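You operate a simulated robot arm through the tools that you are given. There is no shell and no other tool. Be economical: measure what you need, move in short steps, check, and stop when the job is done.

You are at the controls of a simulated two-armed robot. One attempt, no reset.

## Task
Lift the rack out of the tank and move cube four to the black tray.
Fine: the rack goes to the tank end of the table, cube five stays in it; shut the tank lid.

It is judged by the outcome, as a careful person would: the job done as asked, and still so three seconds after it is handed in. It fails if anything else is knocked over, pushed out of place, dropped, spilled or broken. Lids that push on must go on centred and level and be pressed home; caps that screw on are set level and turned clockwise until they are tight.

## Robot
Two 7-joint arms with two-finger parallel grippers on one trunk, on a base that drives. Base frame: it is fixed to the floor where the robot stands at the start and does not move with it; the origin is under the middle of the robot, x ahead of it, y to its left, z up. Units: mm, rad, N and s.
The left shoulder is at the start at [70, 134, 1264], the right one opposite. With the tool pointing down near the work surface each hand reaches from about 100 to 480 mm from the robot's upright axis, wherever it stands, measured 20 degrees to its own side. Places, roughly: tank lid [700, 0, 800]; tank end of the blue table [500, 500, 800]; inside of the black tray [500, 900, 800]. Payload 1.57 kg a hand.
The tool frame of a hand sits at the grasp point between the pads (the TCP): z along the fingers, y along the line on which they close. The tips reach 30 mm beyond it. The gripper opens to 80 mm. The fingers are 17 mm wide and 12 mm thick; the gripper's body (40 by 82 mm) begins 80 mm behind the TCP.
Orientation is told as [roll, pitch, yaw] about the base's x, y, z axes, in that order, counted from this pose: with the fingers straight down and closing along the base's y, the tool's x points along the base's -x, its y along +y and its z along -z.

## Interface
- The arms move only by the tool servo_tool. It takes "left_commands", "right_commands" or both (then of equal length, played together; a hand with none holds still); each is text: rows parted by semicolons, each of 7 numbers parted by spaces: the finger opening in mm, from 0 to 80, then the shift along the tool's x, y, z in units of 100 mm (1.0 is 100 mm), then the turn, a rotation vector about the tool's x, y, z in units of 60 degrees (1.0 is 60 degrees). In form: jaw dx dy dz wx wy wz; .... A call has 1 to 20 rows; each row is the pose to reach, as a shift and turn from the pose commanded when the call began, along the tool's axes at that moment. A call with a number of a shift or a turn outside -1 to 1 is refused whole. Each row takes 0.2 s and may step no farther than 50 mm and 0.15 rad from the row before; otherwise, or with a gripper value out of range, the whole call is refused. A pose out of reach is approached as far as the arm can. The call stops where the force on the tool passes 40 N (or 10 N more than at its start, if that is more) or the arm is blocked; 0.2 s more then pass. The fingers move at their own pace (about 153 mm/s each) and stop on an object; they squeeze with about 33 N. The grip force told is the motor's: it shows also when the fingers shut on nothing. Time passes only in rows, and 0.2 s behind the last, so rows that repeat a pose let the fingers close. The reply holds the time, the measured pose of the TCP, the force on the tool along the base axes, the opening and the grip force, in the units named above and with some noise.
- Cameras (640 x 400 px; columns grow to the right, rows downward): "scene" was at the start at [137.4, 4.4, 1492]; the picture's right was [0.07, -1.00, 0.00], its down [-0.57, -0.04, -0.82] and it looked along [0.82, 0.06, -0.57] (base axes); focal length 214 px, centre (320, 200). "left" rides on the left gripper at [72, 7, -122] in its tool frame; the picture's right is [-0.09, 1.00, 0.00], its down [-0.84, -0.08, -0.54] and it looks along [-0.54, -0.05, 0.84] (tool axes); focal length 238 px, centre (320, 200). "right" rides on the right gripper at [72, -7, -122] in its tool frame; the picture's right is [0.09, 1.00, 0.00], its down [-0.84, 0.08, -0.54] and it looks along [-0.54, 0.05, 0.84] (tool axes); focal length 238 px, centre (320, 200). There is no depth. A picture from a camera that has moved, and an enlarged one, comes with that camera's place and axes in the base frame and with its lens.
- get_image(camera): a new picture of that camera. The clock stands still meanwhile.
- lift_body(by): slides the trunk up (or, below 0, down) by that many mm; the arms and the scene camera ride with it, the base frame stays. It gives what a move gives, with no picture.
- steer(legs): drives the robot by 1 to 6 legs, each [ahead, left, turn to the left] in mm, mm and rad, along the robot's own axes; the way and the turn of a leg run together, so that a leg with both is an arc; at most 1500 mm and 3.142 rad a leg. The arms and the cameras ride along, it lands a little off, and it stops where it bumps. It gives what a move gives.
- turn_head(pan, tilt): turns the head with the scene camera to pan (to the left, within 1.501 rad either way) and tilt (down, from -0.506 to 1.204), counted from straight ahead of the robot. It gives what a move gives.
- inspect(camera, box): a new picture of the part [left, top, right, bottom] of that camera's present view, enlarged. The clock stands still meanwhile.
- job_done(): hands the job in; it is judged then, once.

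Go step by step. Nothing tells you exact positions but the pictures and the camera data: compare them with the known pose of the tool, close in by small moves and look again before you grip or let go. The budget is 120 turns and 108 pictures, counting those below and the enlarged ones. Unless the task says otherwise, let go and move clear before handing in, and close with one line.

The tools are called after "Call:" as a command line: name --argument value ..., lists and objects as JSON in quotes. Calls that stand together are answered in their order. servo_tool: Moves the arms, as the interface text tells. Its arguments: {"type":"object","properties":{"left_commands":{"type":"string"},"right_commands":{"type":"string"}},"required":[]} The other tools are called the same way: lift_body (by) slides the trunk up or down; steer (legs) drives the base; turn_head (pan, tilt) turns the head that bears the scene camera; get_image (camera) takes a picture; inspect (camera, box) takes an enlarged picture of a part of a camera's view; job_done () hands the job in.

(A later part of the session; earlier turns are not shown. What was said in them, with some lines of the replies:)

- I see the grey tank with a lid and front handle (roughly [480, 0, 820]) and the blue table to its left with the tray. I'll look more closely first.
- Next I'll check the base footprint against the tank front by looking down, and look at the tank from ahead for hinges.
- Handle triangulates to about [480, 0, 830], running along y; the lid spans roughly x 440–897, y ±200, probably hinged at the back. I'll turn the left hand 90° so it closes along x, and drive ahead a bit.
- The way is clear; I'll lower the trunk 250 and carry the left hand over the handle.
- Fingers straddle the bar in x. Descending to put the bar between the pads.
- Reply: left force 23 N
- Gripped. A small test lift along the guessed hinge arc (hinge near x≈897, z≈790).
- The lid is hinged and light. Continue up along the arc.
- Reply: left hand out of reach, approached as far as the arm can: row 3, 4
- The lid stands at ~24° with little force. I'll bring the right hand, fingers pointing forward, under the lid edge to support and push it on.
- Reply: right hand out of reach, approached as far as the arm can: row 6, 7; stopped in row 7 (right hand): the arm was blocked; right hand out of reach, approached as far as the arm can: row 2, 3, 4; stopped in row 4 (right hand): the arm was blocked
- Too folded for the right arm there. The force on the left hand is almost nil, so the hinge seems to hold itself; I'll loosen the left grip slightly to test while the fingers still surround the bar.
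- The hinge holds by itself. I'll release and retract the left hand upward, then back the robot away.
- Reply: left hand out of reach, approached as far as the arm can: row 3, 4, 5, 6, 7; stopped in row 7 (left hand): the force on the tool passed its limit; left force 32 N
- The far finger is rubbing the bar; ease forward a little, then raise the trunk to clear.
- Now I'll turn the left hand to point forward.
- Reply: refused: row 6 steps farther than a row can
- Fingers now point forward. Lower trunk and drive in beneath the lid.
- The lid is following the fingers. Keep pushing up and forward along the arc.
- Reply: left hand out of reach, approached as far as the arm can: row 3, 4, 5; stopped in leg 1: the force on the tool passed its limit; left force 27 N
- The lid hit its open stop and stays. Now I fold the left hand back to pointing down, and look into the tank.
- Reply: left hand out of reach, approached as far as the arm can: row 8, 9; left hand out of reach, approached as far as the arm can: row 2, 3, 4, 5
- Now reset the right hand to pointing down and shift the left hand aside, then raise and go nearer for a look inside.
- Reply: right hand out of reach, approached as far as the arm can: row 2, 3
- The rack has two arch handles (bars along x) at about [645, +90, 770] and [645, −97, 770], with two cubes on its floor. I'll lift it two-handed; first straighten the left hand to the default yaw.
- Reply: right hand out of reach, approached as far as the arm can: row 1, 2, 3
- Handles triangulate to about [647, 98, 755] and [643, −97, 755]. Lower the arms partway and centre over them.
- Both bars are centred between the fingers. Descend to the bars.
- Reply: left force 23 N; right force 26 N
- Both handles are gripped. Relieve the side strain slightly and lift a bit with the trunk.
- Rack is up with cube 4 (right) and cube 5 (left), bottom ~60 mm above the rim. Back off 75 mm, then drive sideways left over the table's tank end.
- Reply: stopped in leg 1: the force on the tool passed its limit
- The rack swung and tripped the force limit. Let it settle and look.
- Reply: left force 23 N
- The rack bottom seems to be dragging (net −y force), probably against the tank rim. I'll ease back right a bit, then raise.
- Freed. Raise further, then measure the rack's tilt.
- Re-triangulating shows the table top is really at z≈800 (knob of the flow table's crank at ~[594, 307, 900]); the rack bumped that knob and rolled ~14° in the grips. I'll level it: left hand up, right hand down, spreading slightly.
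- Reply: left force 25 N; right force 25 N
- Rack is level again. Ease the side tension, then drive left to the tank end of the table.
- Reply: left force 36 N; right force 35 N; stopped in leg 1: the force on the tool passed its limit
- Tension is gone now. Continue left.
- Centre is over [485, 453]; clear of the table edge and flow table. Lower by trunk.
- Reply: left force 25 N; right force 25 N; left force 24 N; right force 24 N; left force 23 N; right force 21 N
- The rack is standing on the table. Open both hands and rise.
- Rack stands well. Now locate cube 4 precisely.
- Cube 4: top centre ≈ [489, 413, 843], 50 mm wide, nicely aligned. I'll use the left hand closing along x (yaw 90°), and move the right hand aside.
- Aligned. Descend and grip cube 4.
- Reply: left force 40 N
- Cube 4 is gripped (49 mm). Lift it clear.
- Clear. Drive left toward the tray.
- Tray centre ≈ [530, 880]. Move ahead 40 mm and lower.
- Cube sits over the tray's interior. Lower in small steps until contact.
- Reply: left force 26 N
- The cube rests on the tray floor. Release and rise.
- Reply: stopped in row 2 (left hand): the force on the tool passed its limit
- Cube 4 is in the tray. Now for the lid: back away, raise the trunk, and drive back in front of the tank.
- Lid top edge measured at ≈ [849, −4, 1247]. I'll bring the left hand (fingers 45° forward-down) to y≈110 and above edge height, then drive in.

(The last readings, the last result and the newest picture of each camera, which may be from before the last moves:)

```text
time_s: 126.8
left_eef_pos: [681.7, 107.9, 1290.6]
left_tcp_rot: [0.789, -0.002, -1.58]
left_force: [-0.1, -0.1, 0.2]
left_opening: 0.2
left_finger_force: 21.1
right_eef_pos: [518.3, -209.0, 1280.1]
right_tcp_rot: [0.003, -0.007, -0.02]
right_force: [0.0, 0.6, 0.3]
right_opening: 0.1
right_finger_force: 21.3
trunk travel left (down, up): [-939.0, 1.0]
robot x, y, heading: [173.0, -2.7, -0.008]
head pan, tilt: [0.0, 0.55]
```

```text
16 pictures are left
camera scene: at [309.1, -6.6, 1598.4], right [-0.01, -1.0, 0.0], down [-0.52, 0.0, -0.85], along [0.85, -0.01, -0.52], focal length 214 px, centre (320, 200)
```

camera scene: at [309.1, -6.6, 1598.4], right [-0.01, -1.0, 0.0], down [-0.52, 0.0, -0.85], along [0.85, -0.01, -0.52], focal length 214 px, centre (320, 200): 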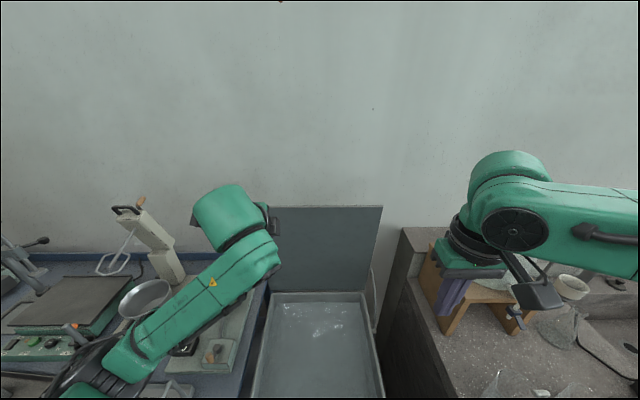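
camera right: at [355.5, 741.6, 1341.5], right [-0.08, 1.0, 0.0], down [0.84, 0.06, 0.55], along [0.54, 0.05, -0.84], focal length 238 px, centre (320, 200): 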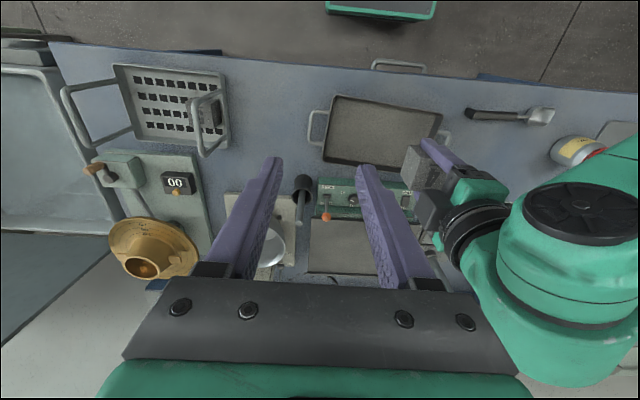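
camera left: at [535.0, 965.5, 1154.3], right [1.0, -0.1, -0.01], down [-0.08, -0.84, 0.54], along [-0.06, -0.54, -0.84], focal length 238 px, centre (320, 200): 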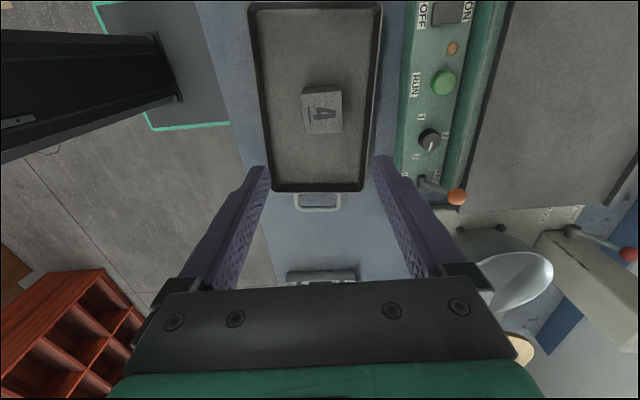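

Call:
servo_tool --left_commands "0 0 0.25 0.25 0 0 0; 0 0 0.5 0.5 0 0 0; 0 0 0.75 0.75 0 0 0; 0 0 1 1 0 0 0"

Call:
servo_tool --left_commands "0 0 0.12 0.12 0 0 0; 0 0 0.24 0.24 0 0 0; 0 0 0.36 0.36 0 0 0"

Call:
get_image --camera "left"

Call:
get_image --camera "scene"

```text
time_s: 127.8
left_eef_pos: [828.6, 106.4, 1287.6]
left_tcp_rot: [0.785, 0.001, -1.582]
left_force: [0.7, -0.5, 0.9]
left_opening: 0.0
left_finger_force: 21.8
right_eef_pos: [522.9, -209.8, 1278.7]
right_tcp_rot: [0.002, -0.003, -0.02]
right_force: [0.8, 0.8, 0.6]
right_opening: 0.1
right_finger_force: 21.2
trunk travel left (down, up): [-939.0, 1.0]
robot x, y, heading: [173.7, -1.8, -0.008]
head pan, tilt: [0.0, 0.55]
```

```text
time_s: 128.6
left_eef_pos: [877.4, 104.9, 1290.0]
left_tcp_rot: [0.785, -0.001, -1.582]
left_force: [1.0, -0.1, -0.7]
left_opening: 0.0
left_finger_force: 21.4
right_eef_pos: [521.3, -209.7, 1278.6]
right_tcp_rot: [0.002, -0.005, -0.019]
right_force: [-0.5, 1.0, 0.5]
right_opening: 0.1
right_finger_force: 21.4
trunk travel left (down, up): [-939.0, 1.0]
robot x, y, heading: [176.6, -2.8, -0.011]
head pan, tilt: [0.0, 0.55]
```

```text
15 pictures are left
camera left: at [796.3, 176.6, 1381.0], right [0.7, -0.1, 0.7], down [-0.45, -0.83, 0.33], along [0.55, -0.55, -0.63], focal length 238 px, centre (320, 200)
```

left: 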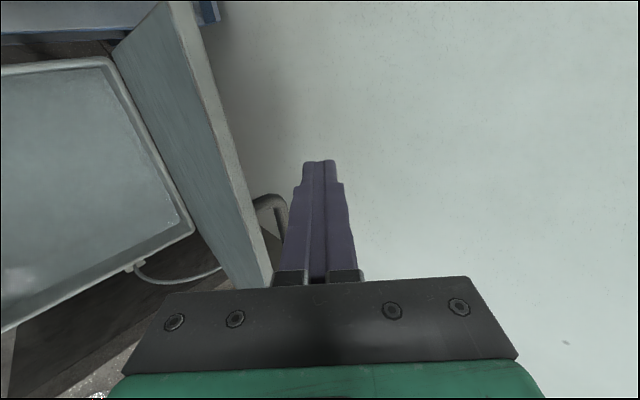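

```text
14 pictures are left
camera scene: at [313.5, -7.3, 1597.9], right [-0.01, -1.0, 0.0], down [-0.52, 0.0, -0.85], along [0.85, -0.01, -0.52], focal length 214 px, centre (320, 200)
```

scene: 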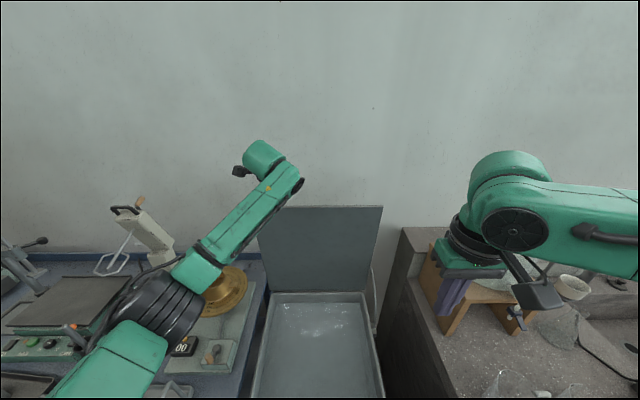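

Fingers are over and behind the lid edge. Lower the hook behind it, then pull back gradually while lowering.

Call:
lift_body --by -48

Call:
steer --legs '[[-60, 0, 0]]'

Call:
lift_body --by -10

Call:
steer --legs '[[-35, 0, 0]]'

Call:
get_image --camera "left"

```text
time_s: 129.5
left_eef_pos: [876.9, 104.3, 1241.4]
left_tcp_rot: [0.786, -0.001, -1.579]
left_force: [0.6, -0.4, -1.0]
left_opening: 0.0
left_finger_force: 21.2
right_eef_pos: [520.7, -208.3, 1230.3]
right_tcp_rot: [0.002, -0.006, -0.019]
right_force: [-0.4, 0.2, -0.5]
right_opening: 0.0
right_finger_force: 21.6
trunk travel left (down, up): [-891.0, 49.0]
robot x, y, heading: [173.0, -1.7, -0.01]
head pan, tilt: [0.0, 0.55]
```

```text
time_s: 130.5
left_eef_pos: [824.8, 103.0, 1236.2]
left_tcp_rot: [0.777, -0.001, -1.581]
left_force: [0.6, 0.5, -0.5]
left_opening: 0.1
left_finger_force: 20.6
right_eef_pos: [468.9, -209.9, 1227.3]
right_tcp_rot: [0.001, 0.004, -0.023]
right_force: [0.6, -0.3, 0.9]
right_opening: 0.0
right_finger_force: 21.1
trunk travel left (down, up): [-891.0, 49.0]
robot x, y, heading: [110.8, 0.5, -0.011]
head pan, tilt: [0.0, 0.55]
```

```text
time_s: 131.1
left_eef_pos: [819.5, 104.2, 1229.8]
left_tcp_rot: [0.782, -0.001, -1.583]
left_force: [0.3, 0.1, 0.1]
left_opening: 0.0
left_finger_force: 21.3
right_eef_pos: [463.9, -210.0, 1219.4]
right_tcp_rot: [0.002, 0.0, -0.023]
right_force: [-0.4, 0.1, -0.2]
right_opening: 0.1
right_finger_force: 21.5
trunk travel left (down, up): [-881.0, 59.0]
robot x, y, heading: [114.7, -0.8, -0.014]
head pan, tilt: [0.0, 0.55]
```

```text
time_s: 131.9
left_eef_pos: [789.7, 104.0, 1226.8]
left_tcp_rot: [0.78, -0.002, -1.584]
left_force: [0.7, -0.1, -0.3]
left_opening: 0.1
left_finger_force: 21.1
right_eef_pos: [433.7, -209.3, 1218.1]
right_tcp_rot: [0.002, 0.004, -0.021]
right_force: [0.2, -0.4, -0.4]
right_opening: 0.0
right_finger_force: 21.4
trunk travel left (down, up): [-881.0, 59.0]
robot x, y, heading: [77.7, -4.4, -0.009]
head pan, tilt: [0.0, 0.55]
```

```text
13 pictures are left
camera left: at [708.8, 177.5, 1318.3], right [0.71, -0.1, 0.7], down [-0.44, -0.83, 0.33], along [0.55, -0.55, -0.63], focal length 238 px, centre (320, 200)
```

left: 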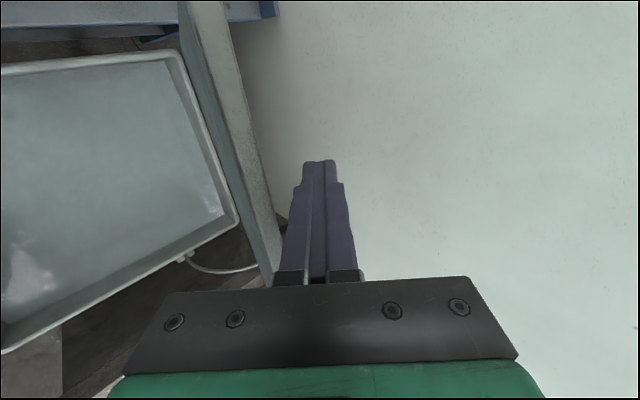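

The lid is coming along. Continue pulling and lowering.

Call:
lift_body --by -10

Call:
steer --legs '[[-40, 0, 0]]'

Call:
lift_body --by -15

Call:
steer --legs '[[-40, 0, 0]]'

Call:
lift_body --by -20

Call:
steer --legs '[[-40, 0, 0]]'

Call:
get_image --camera "scene"

Call:
get_image --camera "left"

```text
time_s: 132.5
left_eef_pos: [783.8, 103.2, 1219.4]
left_tcp_rot: [0.781, -0.001, -1.583]
left_force: [1.1, -1.0, 0.0]
left_opening: 0.0
left_finger_force: 21.3
right_eef_pos: [428.2, -208.4, 1209.8]
right_tcp_rot: [0.001, -0.002, -0.02]
right_force: [-0.2, -0.3, 0.4]
right_opening: 0.0
right_finger_force: 21.5
trunk travel left (down, up): [-871.0, 69.0]
robot x, y, heading: [77.2, -0.8, -0.008]
head pan, tilt: [0.0, 0.55]
```

```text
time_s: 133.4
left_eef_pos: [750.5, 105.6, 1215.6]
left_tcp_rot: [0.777, -0.002, -1.579]
left_force: [0.7, -0.4, -0.3]
left_opening: 0.1
left_finger_force: 21.3
right_eef_pos: [393.9, -207.6, 1208.4]
right_tcp_rot: [0.003, 0.004, -0.022]
right_force: [0.7, 0.2, -0.1]
right_opening: 0.2
right_finger_force: 21.6
trunk travel left (down, up): [-871.0, 69.0]
robot x, y, heading: [42.9, -1.8, -0.01]
head pan, tilt: [0.0, 0.55]
```

```text
time_s: 134.0
left_eef_pos: [744.9, 105.2, 1203.9]
left_tcp_rot: [0.783, 0.0, -1.58]
left_force: [-0.4, -0.1, -0.9]
left_opening: 0.0
left_finger_force: 21.6
right_eef_pos: [388.6, -207.9, 1195.1]
right_tcp_rot: [0.004, 0.0, -0.02]
right_force: [0.5, 0.4, 0.5]
right_opening: 0.3
right_finger_force: 21.5
trunk travel left (down, up): [-856.0, 84.0]
robot x, y, heading: [39.7, -5.2, -0.01]
head pan, tilt: [0.0, 0.55]
```

```text
time_s: 134.9
left_eef_pos: [708.8, 104.9, 1201.0]
left_tcp_rot: [0.778, -0.002, -1.579]
left_force: [0.9, 0.5, -0.4]
left_opening: 0.0
left_finger_force: 21.4
right_eef_pos: [353.3, -207.9, 1192.5]
right_tcp_rot: [0.003, 0.005, -0.022]
right_force: [0.5, -0.3, 0.9]
right_opening: 0.0
right_finger_force: 21.1
trunk travel left (down, up): [-856.0, 84.0]
robot x, y, heading: [-1.2, -0.1, -0.009]
head pan, tilt: [0.0, 0.55]
```

```text
time_s: 135.6
left_eef_pos: [704.4, 105.3, 1184.6]
left_tcp_rot: [0.781, 0.0, -1.578]
left_force: [-0.8, -0.2, 0.1]
left_opening: 0.0
left_finger_force: 21.1
right_eef_pos: [349.2, -208.1, 1174.6]
right_tcp_rot: [0.002, -0.001, -0.021]
right_force: [-0.2, -0.2, 0.1]
right_opening: 0.1
right_finger_force: 21.0
trunk travel left (down, up): [-836.0, 104.0]
robot x, y, heading: [0.6, 1.6, -0.005]
head pan, tilt: [0.0, 0.55]
```

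```text
time_s: 136.4
left_eef_pos: [668.4, 106.5, 1181.4]
left_tcp_rot: [0.776, -0.003, -1.582]
left_force: [0.7, -0.3, 1.1]
left_opening: 0.0
left_finger_force: 21.5
right_eef_pos: [312.1, -207.9, 1173.3]
right_tcp_rot: [0.001, 0.001, -0.023]
right_force: [0.6, 0.4, -0.6]
right_opening: 0.1
right_finger_force: 21.1
trunk travel left (down, up): [-836.0, 104.0]
robot x, y, heading: [-41.3, -3.4, -0.004]
head pan, tilt: [0.0, 0.55]
```

```text
12 pictures are left
camera scene: at [106.9, -5.1, 1493.9], right [-0.01, -1.0, 0.0], down [-0.53, 0.0, -0.85], along [0.85, -0.01, -0.53], focal length 214 px, centre (320, 200)
```

scene: 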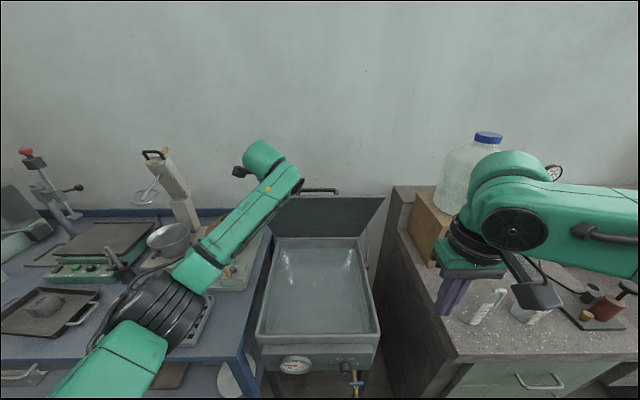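

```text
11 pictures are left
camera left: at [588.4, 178.6, 1272.7], right [0.71, -0.1, 0.7], down [-0.44, -0.83, 0.33], along [0.55, -0.55, -0.63], focal length 238 px, centre (320, 200)
```

left: 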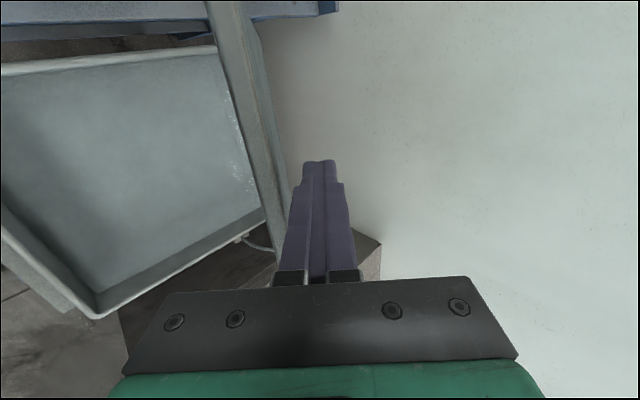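

Call:
lift_body --by -22

Call:
steer --legs '[[-40, 0, 0]]'

Call:
lift_body --by -28

Call:
steer --legs '[[-40, 0, 0]]'

Call:
get_image --camera "left"

```text
time_s: 137.1
left_eef_pos: [663.1, 105.1, 1161.6]
left_tcp_rot: [0.782, -0.003, -1.579]
left_force: [0.4, -0.2, 1.1]
left_opening: 0.0
left_finger_force: 21.6
right_eef_pos: [308.0, -207.3, 1153.5]
right_tcp_rot: [0.003, -0.001, -0.023]
right_force: [-0.7, 0.2, 0.4]
right_opening: 0.2
right_finger_force: 21.7
trunk travel left (down, up): [-814.0, 126.0]
robot x, y, heading: [-41.4, -3.3, -0.006]
head pan, tilt: [0.0, 0.55]
```

```text
time_s: 138.0
left_eef_pos: [629.9, 106.2, 1159.6]
left_tcp_rot: [0.778, 0.0, -1.582]
left_force: [0.0, 0.2, -0.4]
left_opening: 0.3
left_finger_force: 21.4
right_eef_pos: [273.1, -207.8, 1150.8]
right_tcp_rot: [0.004, 0.005, -0.021]
right_force: [0.1, 0.1, -0.5]
right_opening: 0.0
right_finger_force: 21.7
trunk travel left (down, up): [-814.0, 126.0]
robot x, y, heading: [-81.7, -5.4, -0.008]
head pan, tilt: [0.0, 0.55]
```

```text
time_s: 138.7
left_eef_pos: [622.2, 105.6, 1135.3]
left_tcp_rot: [0.781, -0.002, -1.581]
left_force: [0.7, -0.3, 0.6]
left_opening: 0.0
left_finger_force: 21.9
right_eef_pos: [266.4, -208.1, 1125.4]
right_tcp_rot: [0.005, -0.001, -0.023]
right_force: [0.0, -0.5, 0.9]
right_opening: 0.0
right_finger_force: 21.2
trunk travel left (down, up): [-786.0, 154.0]
robot x, y, heading: [-78.4, -4.0, -0.013]
head pan, tilt: [0.0, 0.55]
```

```text
time_s: 139.6
left_eef_pos: [587.8, 107.2, 1130.1]
left_tcp_rot: [0.777, -0.002, -1.581]
left_force: [0.3, -0.3, 0.4]
left_opening: 0.1
left_finger_force: 21.9
right_eef_pos: [232.6, -208.5, 1124.1]
right_tcp_rot: [0.003, 0.004, -0.023]
right_force: [0.1, 0.4, 0.4]
right_opening: 0.0
right_finger_force: 21.4
trunk travel left (down, up): [-786.0, 154.0]
robot x, y, heading: [-120.8, -0.4, -0.009]
head pan, tilt: [0.0, 0.55]
```

```text
10 pictures are left
camera left: at [508.2, 179.5, 1222.6], right [0.71, -0.1, 0.7], down [-0.44, -0.83, 0.33], along [0.55, -0.55, -0.63], focal length 238 px, centre (320, 200)
```

left: 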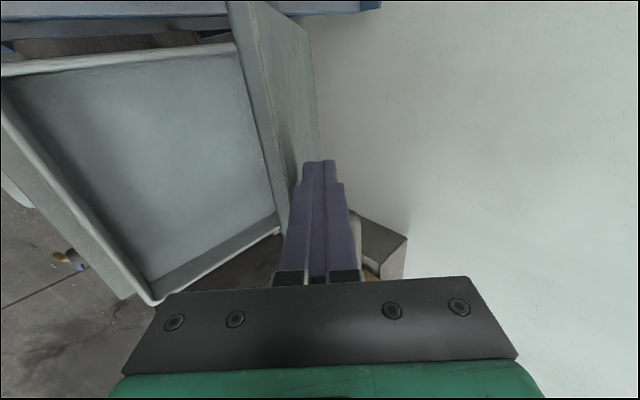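

Lid is at ~45° with the fingers on its outer face; now press it down with the trunk.

Call:
lift_body --by -100

Call:
lift_body --by -100

Call:
get_image --camera "scene"

```text
time_s: 140.3
left_eef_pos: [569.8, 107.1, 1112.6]
left_tcp_rot: [0.822, -0.002, -1.582]
left_force: [-33.8, 2.2, 32.2]
left_opening: 0.0
left_finger_force: 21.2
right_eef_pos: [213.9, -206.4, 1083.0]
right_tcp_rot: [0.006, -0.015, -0.022]
right_force: [-0.1, 0.0, 0.9]
right_opening: 0.1
right_finger_force: 21.1
trunk travel left (down, up): [-741.0, 199.0]
robot x, y, heading: [-120.6, -2.1, -0.005]
head pan, tilt: [0.0, 0.55]
stopped: the force on the tool passed its limit (the readings are from after the stop); the commanded pose is now the measured one
```

```text
time_s: 140.8
left_eef_pos: [566.0, 107.3, 1110.6]
left_tcp_rot: [0.836, -0.001, -1.582]
left_force: [-37.8, 2.6, 35.7]
left_opening: 0.0
left_finger_force: 22.1
right_eef_pos: [212.2, -206.8, 1074.8]
right_tcp_rot: [0.004, -0.018, -0.02]
right_force: [0.7, -0.8, -0.1]
right_opening: 0.0
right_finger_force: 21.3
trunk travel left (down, up): [-730.0, 210.0]
robot x, y, heading: [-125.5, 3.4, -0.004]
head pan, tilt: [0.0, 0.55]
stopped: the force on the tool passed its limit (the readings are from after the stop); the commanded pose is now the measured one
```

```text
9 pictures are left
camera scene: at [-2.2, -4.1, 1391.0], right [-0.01, -1.0, 0.0], down [-0.51, 0.0, -0.86], along [0.86, 0.0, -0.51], focal length 214 px, centre (320, 200)
```

scene: 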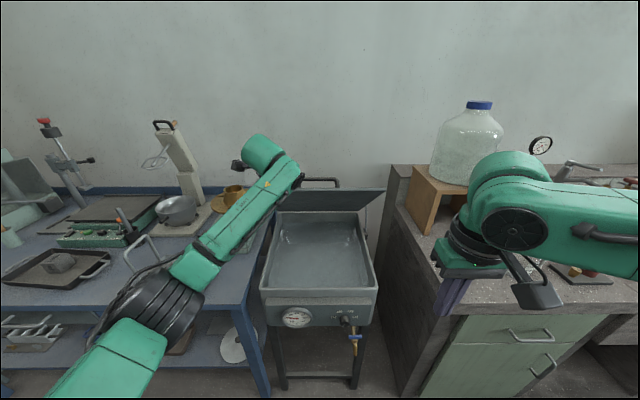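

The lid's edge is butting against the gripper palm rather than the fingers. I'll raise, turn the fingers straight down, and press from above farther back on the lid.

Call:
lift_body --by 130

Call:
servo_tool --left_commands "0 0 -0.2 -0.22 0 0 0; 0 0 -0.4 -0.44 0.1 0 0; 0 0 -0.6 -0.66 0.22 0 0; 0 0 -0.8 -0.88 0.34 0 0; 0 0 -0.88 -0.98 0.46 0 0; 0 0 -0.88 -0.98 0.58 0 0; 0 0 -0.88 -0.98 0.7 0 0; 0 0 -0.88 -0.98 0.8 0 0"

Call:
get_image --camera "scene"

```text
time_s: 142.4
left_eef_pos: [580.8, 107.2, 1221.5]
left_tcp_rot: [0.806, 0.0, -1.581]
left_force: [0.2, -0.3, 0.6]
left_opening: 0.0
left_finger_force: 21.5
right_eef_pos: [224.6, -206.4, 1199.2]
right_tcp_rot: [0.003, -0.003, -0.02]
right_force: [-0.1, -0.3, -0.4]
right_opening: 0.0
right_finger_force: 21.5
trunk travel left (down, up): [-860.0, 80.0]
robot x, y, heading: [-120.6, 1.9, -0.005]
head pan, tilt: [0.0, 0.55]
```

```text
time_s: 144.2
left_eef_pos: [449.1, 107.3, 1225.6]
left_tcp_rot: [-0.035, -0.003, -1.582]
left_force: [-0.8, -0.3, -0.1]
left_opening: 0.0
left_finger_force: 22.1
right_eef_pos: [226.4, -206.9, 1199.5]
right_tcp_rot: [0.004, -0.003, -0.023]
right_force: [1.0, 0.6, -0.4]
right_opening: 0.0
right_finger_force: 21.3
trunk travel left (down, up): [-860.0, 80.0]
robot x, y, heading: [-122.2, -0.8, -0.005]
head pan, tilt: [0.0, 0.55]
```

```text
8 pictures are left
camera scene: at [17.3, -5.0, 1519.1], right [-0.01, -1.0, 0.0], down [-0.52, 0.0, -0.85], along [0.85, -0.01, -0.52], focal length 214 px, centre (320, 200)
```

scene: 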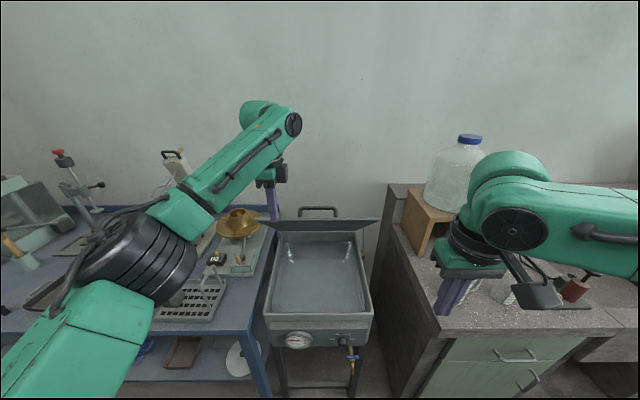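

Lid edge is at ≈ [589, –, 1092] (44°). Drive in 200 mm with fingers down, and press.

Call:
steer --legs '[[190, 0, 0]]'

Call:
lift_body --by -150

Call:
lift_body --by -100

Call:
get_image --camera "scene"

```text
time_s: 145.8
left_eef_pos: [640.2, 109.2, 1227.2]
left_tcp_rot: [-0.028, -0.001, -1.576]
left_force: [0.0, 0.1, 0.0]
left_opening: 0.0
left_finger_force: 21.0
right_eef_pos: [417.0, -206.5, 1200.5]
right_tcp_rot: [0.003, -0.007, -0.018]
right_force: [-0.7, 0.2, 0.3]
right_opening: 0.0
right_finger_force: 21.0
trunk travel left (down, up): [-860.0, 80.0]
robot x, y, heading: [72.7, -0.5, -0.007]
head pan, tilt: [0.0, 0.55]
```

```text
time_s: 147.5
left_eef_pos: [645.3, 108.7, 1076.9]
left_tcp_rot: [-0.032, -0.003, -1.578]
left_force: [-0.4, -0.5, 0.9]
left_opening: 0.2
left_finger_force: 21.0
right_eef_pos: [420.4, -206.9, 1049.4]
right_tcp_rot: [0.004, -0.004, -0.018]
right_force: [0.2, 0.4, 0.1]
right_opening: 0.0
right_finger_force: 21.5
trunk travel left (down, up): [-710.0, 230.0]
robot x, y, heading: [71.7, -0.7, -0.007]
head pan, tilt: [0.0, 0.55]
```

```text
time_s: 148.8
left_eef_pos: [644.2, 109.2, 976.4]
left_tcp_rot: [-0.032, -0.002, -1.577]
left_force: [0.2, -0.1, -0.1]
left_opening: 0.0
left_finger_force: 21.1
right_eef_pos: [422.1, -205.0, 949.0]
right_tcp_rot: [0.003, -0.002, -0.018]
right_force: [0.4, 0.4, -0.7]
right_opening: 0.0
right_finger_force: 21.2
trunk travel left (down, up): [-610.0, 330.0]
robot x, y, heading: [72.5, 0.0, -0.002]
head pan, tilt: [0.0, 0.55]
```

```text
7 pictures are left
camera scene: at [212.2, -4.6, 1269.2], right [0.0, -1.0, 0.0], down [-0.52, 0.0, -0.85], along [0.85, 0.0, -0.52], focal length 214 px, centre (320, 200)
```

scene: 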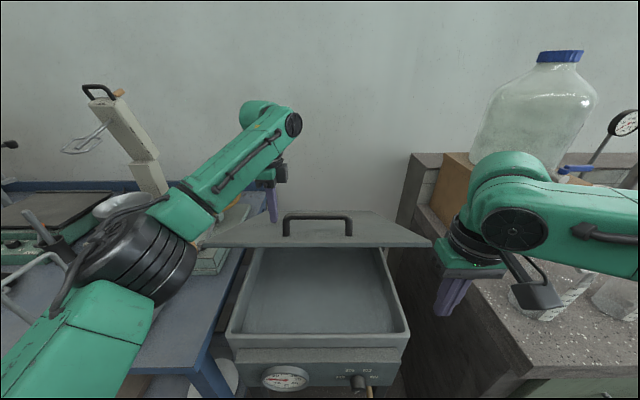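

The lid is going down (~30°). Raise the right hand out of the counter's way, then press on.

Call:
servo_tool --right_commands "0 0 0 -0.3 0 0 0; 0 0 0 -0.6 0 0 0; 0 0 0 -0.9 0 0 0; 0 0 0 -1 0 0 0"

Call:
servo_tool --right_commands "0 0 0 -0.3 0 0 0; 0 0 0 -0.6 0 0 0; 0 0 0 -0.9 0 0 0"

Call:
lift_body --by -100

Call:
get_image --camera "scene"

```text
time_s: 149.8
left_eef_pos: [644.7, 108.6, 974.5]
left_tcp_rot: [-0.033, -0.001, -1.576]
left_force: [1.0, 0.3, 0.4]
left_opening: 0.1
left_finger_force: 21.2
right_eef_pos: [423.4, -206.8, 1047.8]
right_tcp_rot: [0.004, -0.002, -0.018]
right_force: [-0.2, 0.0, 0.0]
right_opening: 0.0
right_finger_force: 21.0
trunk travel left (down, up): [-610.0, 330.0]
robot x, y, heading: [74.5, 0.1, -0.007]
head pan, tilt: [0.0, 0.55]
```

```text
time_s: 150.6
left_eef_pos: [645.0, 109.5, 975.0]
left_tcp_rot: [-0.032, -0.002, -1.579]
left_force: [-0.1, 0.2, -0.8]
left_opening: 0.1
left_finger_force: 21.1
right_eef_pos: [419.5, -208.3, 1138.6]
right_tcp_rot: [0.002, -0.002, -0.018]
right_force: [-0.7, 0.1, 1.3]
right_opening: 0.0
right_finger_force: 20.9
trunk travel left (down, up): [-610.0, 330.0]
robot x, y, heading: [73.5, 3.3, -0.002]
head pan, tilt: [0.0, 0.55]
```

```text
time_s: 152.0
left_eef_pos: [645.0, 110.0, 875.5]
left_tcp_rot: [-0.032, -0.002, -1.578]
left_force: [0.7, -0.4, 0.1]
left_opening: 0.1
left_finger_force: 21.9
right_eef_pos: [419.7, -207.6, 1038.0]
right_tcp_rot: [0.003, -0.004, -0.017]
right_force: [0.0, 0.3, 0.7]
right_opening: 0.0
right_finger_force: 21.6
trunk travel left (down, up): [-510.0, 430.0]
robot x, y, heading: [71.3, -1.0, -0.005]
head pan, tilt: [0.0, 0.55]
```

```text
6 pictures are left
camera scene: at [212.2, -4.6, 1169.2], right [0.0, -1.0, 0.0], down [-0.52, 0.0, -0.85], along [0.85, 0.0, -0.52], focal length 214 px, centre (320, 200)
```

scene: 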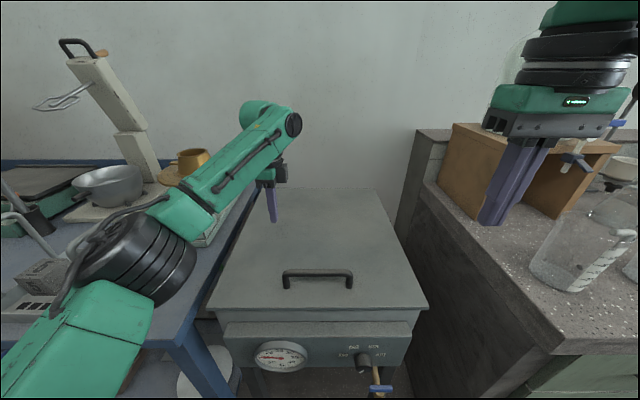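

Nearly shut; press the remaining few centimetres until it bottoms.

Call:
lift_body --by -30

Call:
lift_body --by -12

Call:
get_image --camera "scene"

```text
time_s: 152.7
left_eef_pos: [642.4, 108.9, 846.0]
left_tcp_rot: [-0.032, -0.003, -1.578]
left_force: [-0.9, -0.6, 1.1]
left_opening: 0.0
left_finger_force: 21.7
right_eef_pos: [420.5, -208.1, 1007.6]
right_tcp_rot: [0.003, -0.004, -0.018]
right_force: [0.5, -0.1, -0.7]
right_opening: 0.1
right_finger_force: 21.4
trunk travel left (down, up): [-480.0, 460.0]
robot x, y, heading: [72.0, -2.1, -0.008]
head pan, tilt: [0.0, 0.55]
```

```text
time_s: 153.3
left_eef_pos: [643.2, 109.8, 841.8]
left_tcp_rot: [-0.009, -0.001, -1.577]
left_force: [-7.7, -0.7, 9.1]
left_opening: 0.0
left_finger_force: 21.3
right_eef_pos: [417.9, -208.6, 997.5]
right_tcp_rot: [0.004, -0.008, -0.019]
right_force: [-1.0, 0.4, 0.1]
right_opening: 0.1
right_finger_force: 21.2
trunk travel left (down, up): [-468.0, 472.0]
robot x, y, heading: [72.7, -0.2, -0.004]
head pan, tilt: [0.0, 0.55]
stopped: the force on the tool passed its limit (the readings are from after the stop); the commanded pose is now the measured one
```

```text
5 pictures are left
camera scene: at [209.0, -4.8, 1127.7], right [0.0, -1.0, 0.0], down [-0.52, 0.0, -0.85], along [0.85, 0.0, -0.52], focal length 214 px, centre (320, 200)
```

scene: 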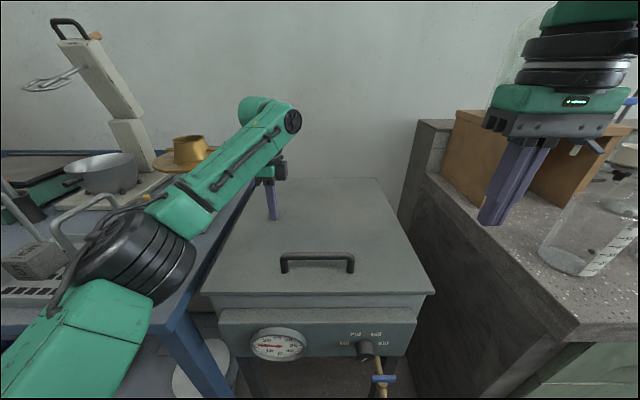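

Call:
inspect --camera "scene" --box '[190, 240, 450, 340]'

Call:
lift_body --by 200

Call:
steer --legs '[[-280, 0, 0]]'

Call:
turn_head --pan 0.4 --tilt 0.65

Call:
get_image --camera "scene"

```text
2.46 times, centred on (320, 290) of scene
camera zoom: at [209.0, -4.8, 1127.7], right [0.0, -1.0, 0.0], down [-0.52, 0.0, -0.85], along [0.85, 0.0, -0.52], focal length 528 px, centre (320, -22)
```

zoom: 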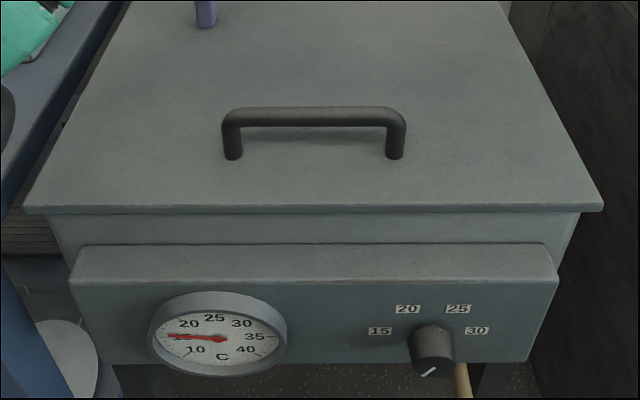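

```text
time_s: 155.4
left_eef_pos: [647.0, 108.4, 1040.0]
left_tcp_rot: [-0.015, -0.002, -1.575]
left_force: [-0.4, 0.3, 0.8]
left_opening: 0.3
left_finger_force: 21.0
right_eef_pos: [421.1, -206.8, 1196.5]
right_tcp_rot: [0.004, -0.003, -0.018]
right_force: [-0.3, -0.3, 0.2]
right_opening: 0.1
right_finger_force: 21.1
trunk travel left (down, up): [-668.0, 272.0]
robot x, y, heading: [73.2, -5.9, -0.008]
head pan, tilt: [0.0, 0.55]
```

```text
time_s: 157.4
left_eef_pos: [370.0, 108.9, 1037.8]
left_tcp_rot: [-0.016, -0.001, -1.58]
left_force: [0.8, -0.4, 0.1]
left_opening: 0.0
left_finger_force: 21.1
right_eef_pos: [144.1, -207.3, 1195.9]
right_tcp_rot: [0.004, -0.001, -0.021]
right_force: [0.2, 0.0, -0.3]
right_opening: 0.0
right_finger_force: 21.6
trunk travel left (down, up): [-668.0, 272.0]
robot x, y, heading: [-202.2, 0.1, -0.013]
head pan, tilt: [0.0, 0.55]
```

```text
time_s: 158.2
left_eef_pos: [370.1, 109.8, 1039.2]
left_tcp_rot: [-0.015, -0.001, -1.581]
left_force: [0.5, 0.1, 0.0]
left_opening: 0.0
left_finger_force: 21.3
right_eef_pos: [141.5, -207.2, 1196.0]
right_tcp_rot: [0.003, -0.003, -0.02]
right_force: [-0.2, -0.1, 0.0]
right_opening: 0.0
right_finger_force: 21.6
trunk travel left (down, up): [-668.0, 272.0]
robot x, y, heading: [-206.7, 4.0, -0.006]
head pan, tilt: [0.4, 0.649]
```

```text
3 pictures are left
camera scene: at [-73.9, 30.5, 1318.7], right [0.38, -0.92, 0.0], down [-0.56, -0.23, -0.8], along [0.74, 0.3, -0.6], focal length 214 px, centre (320, 200)
```

scene: 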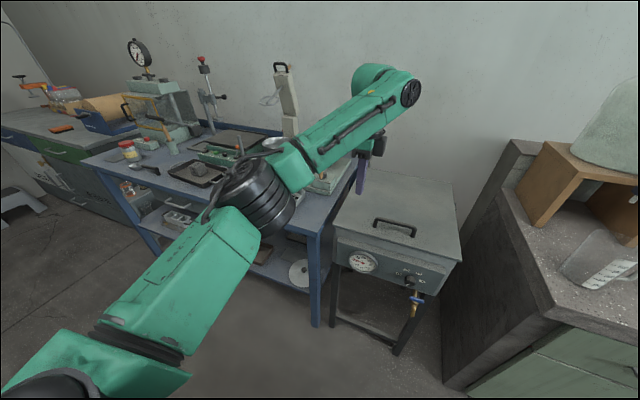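

The lid is flush and shut, the rack with cube 5 is at the tank end of the table, cube 4 is in the black tray, and both hands are clear. I'm handing the job in.

Call:
job_done

```text
The job is handed in.
```

The rack is out of the tank and stands at the tank end of the table with cube five in it. Cube four is in the black tray and the tank lid is shut. On the way the rack bumped the flow table's crank knob; from the pictures I had, the knob looks unmoved.
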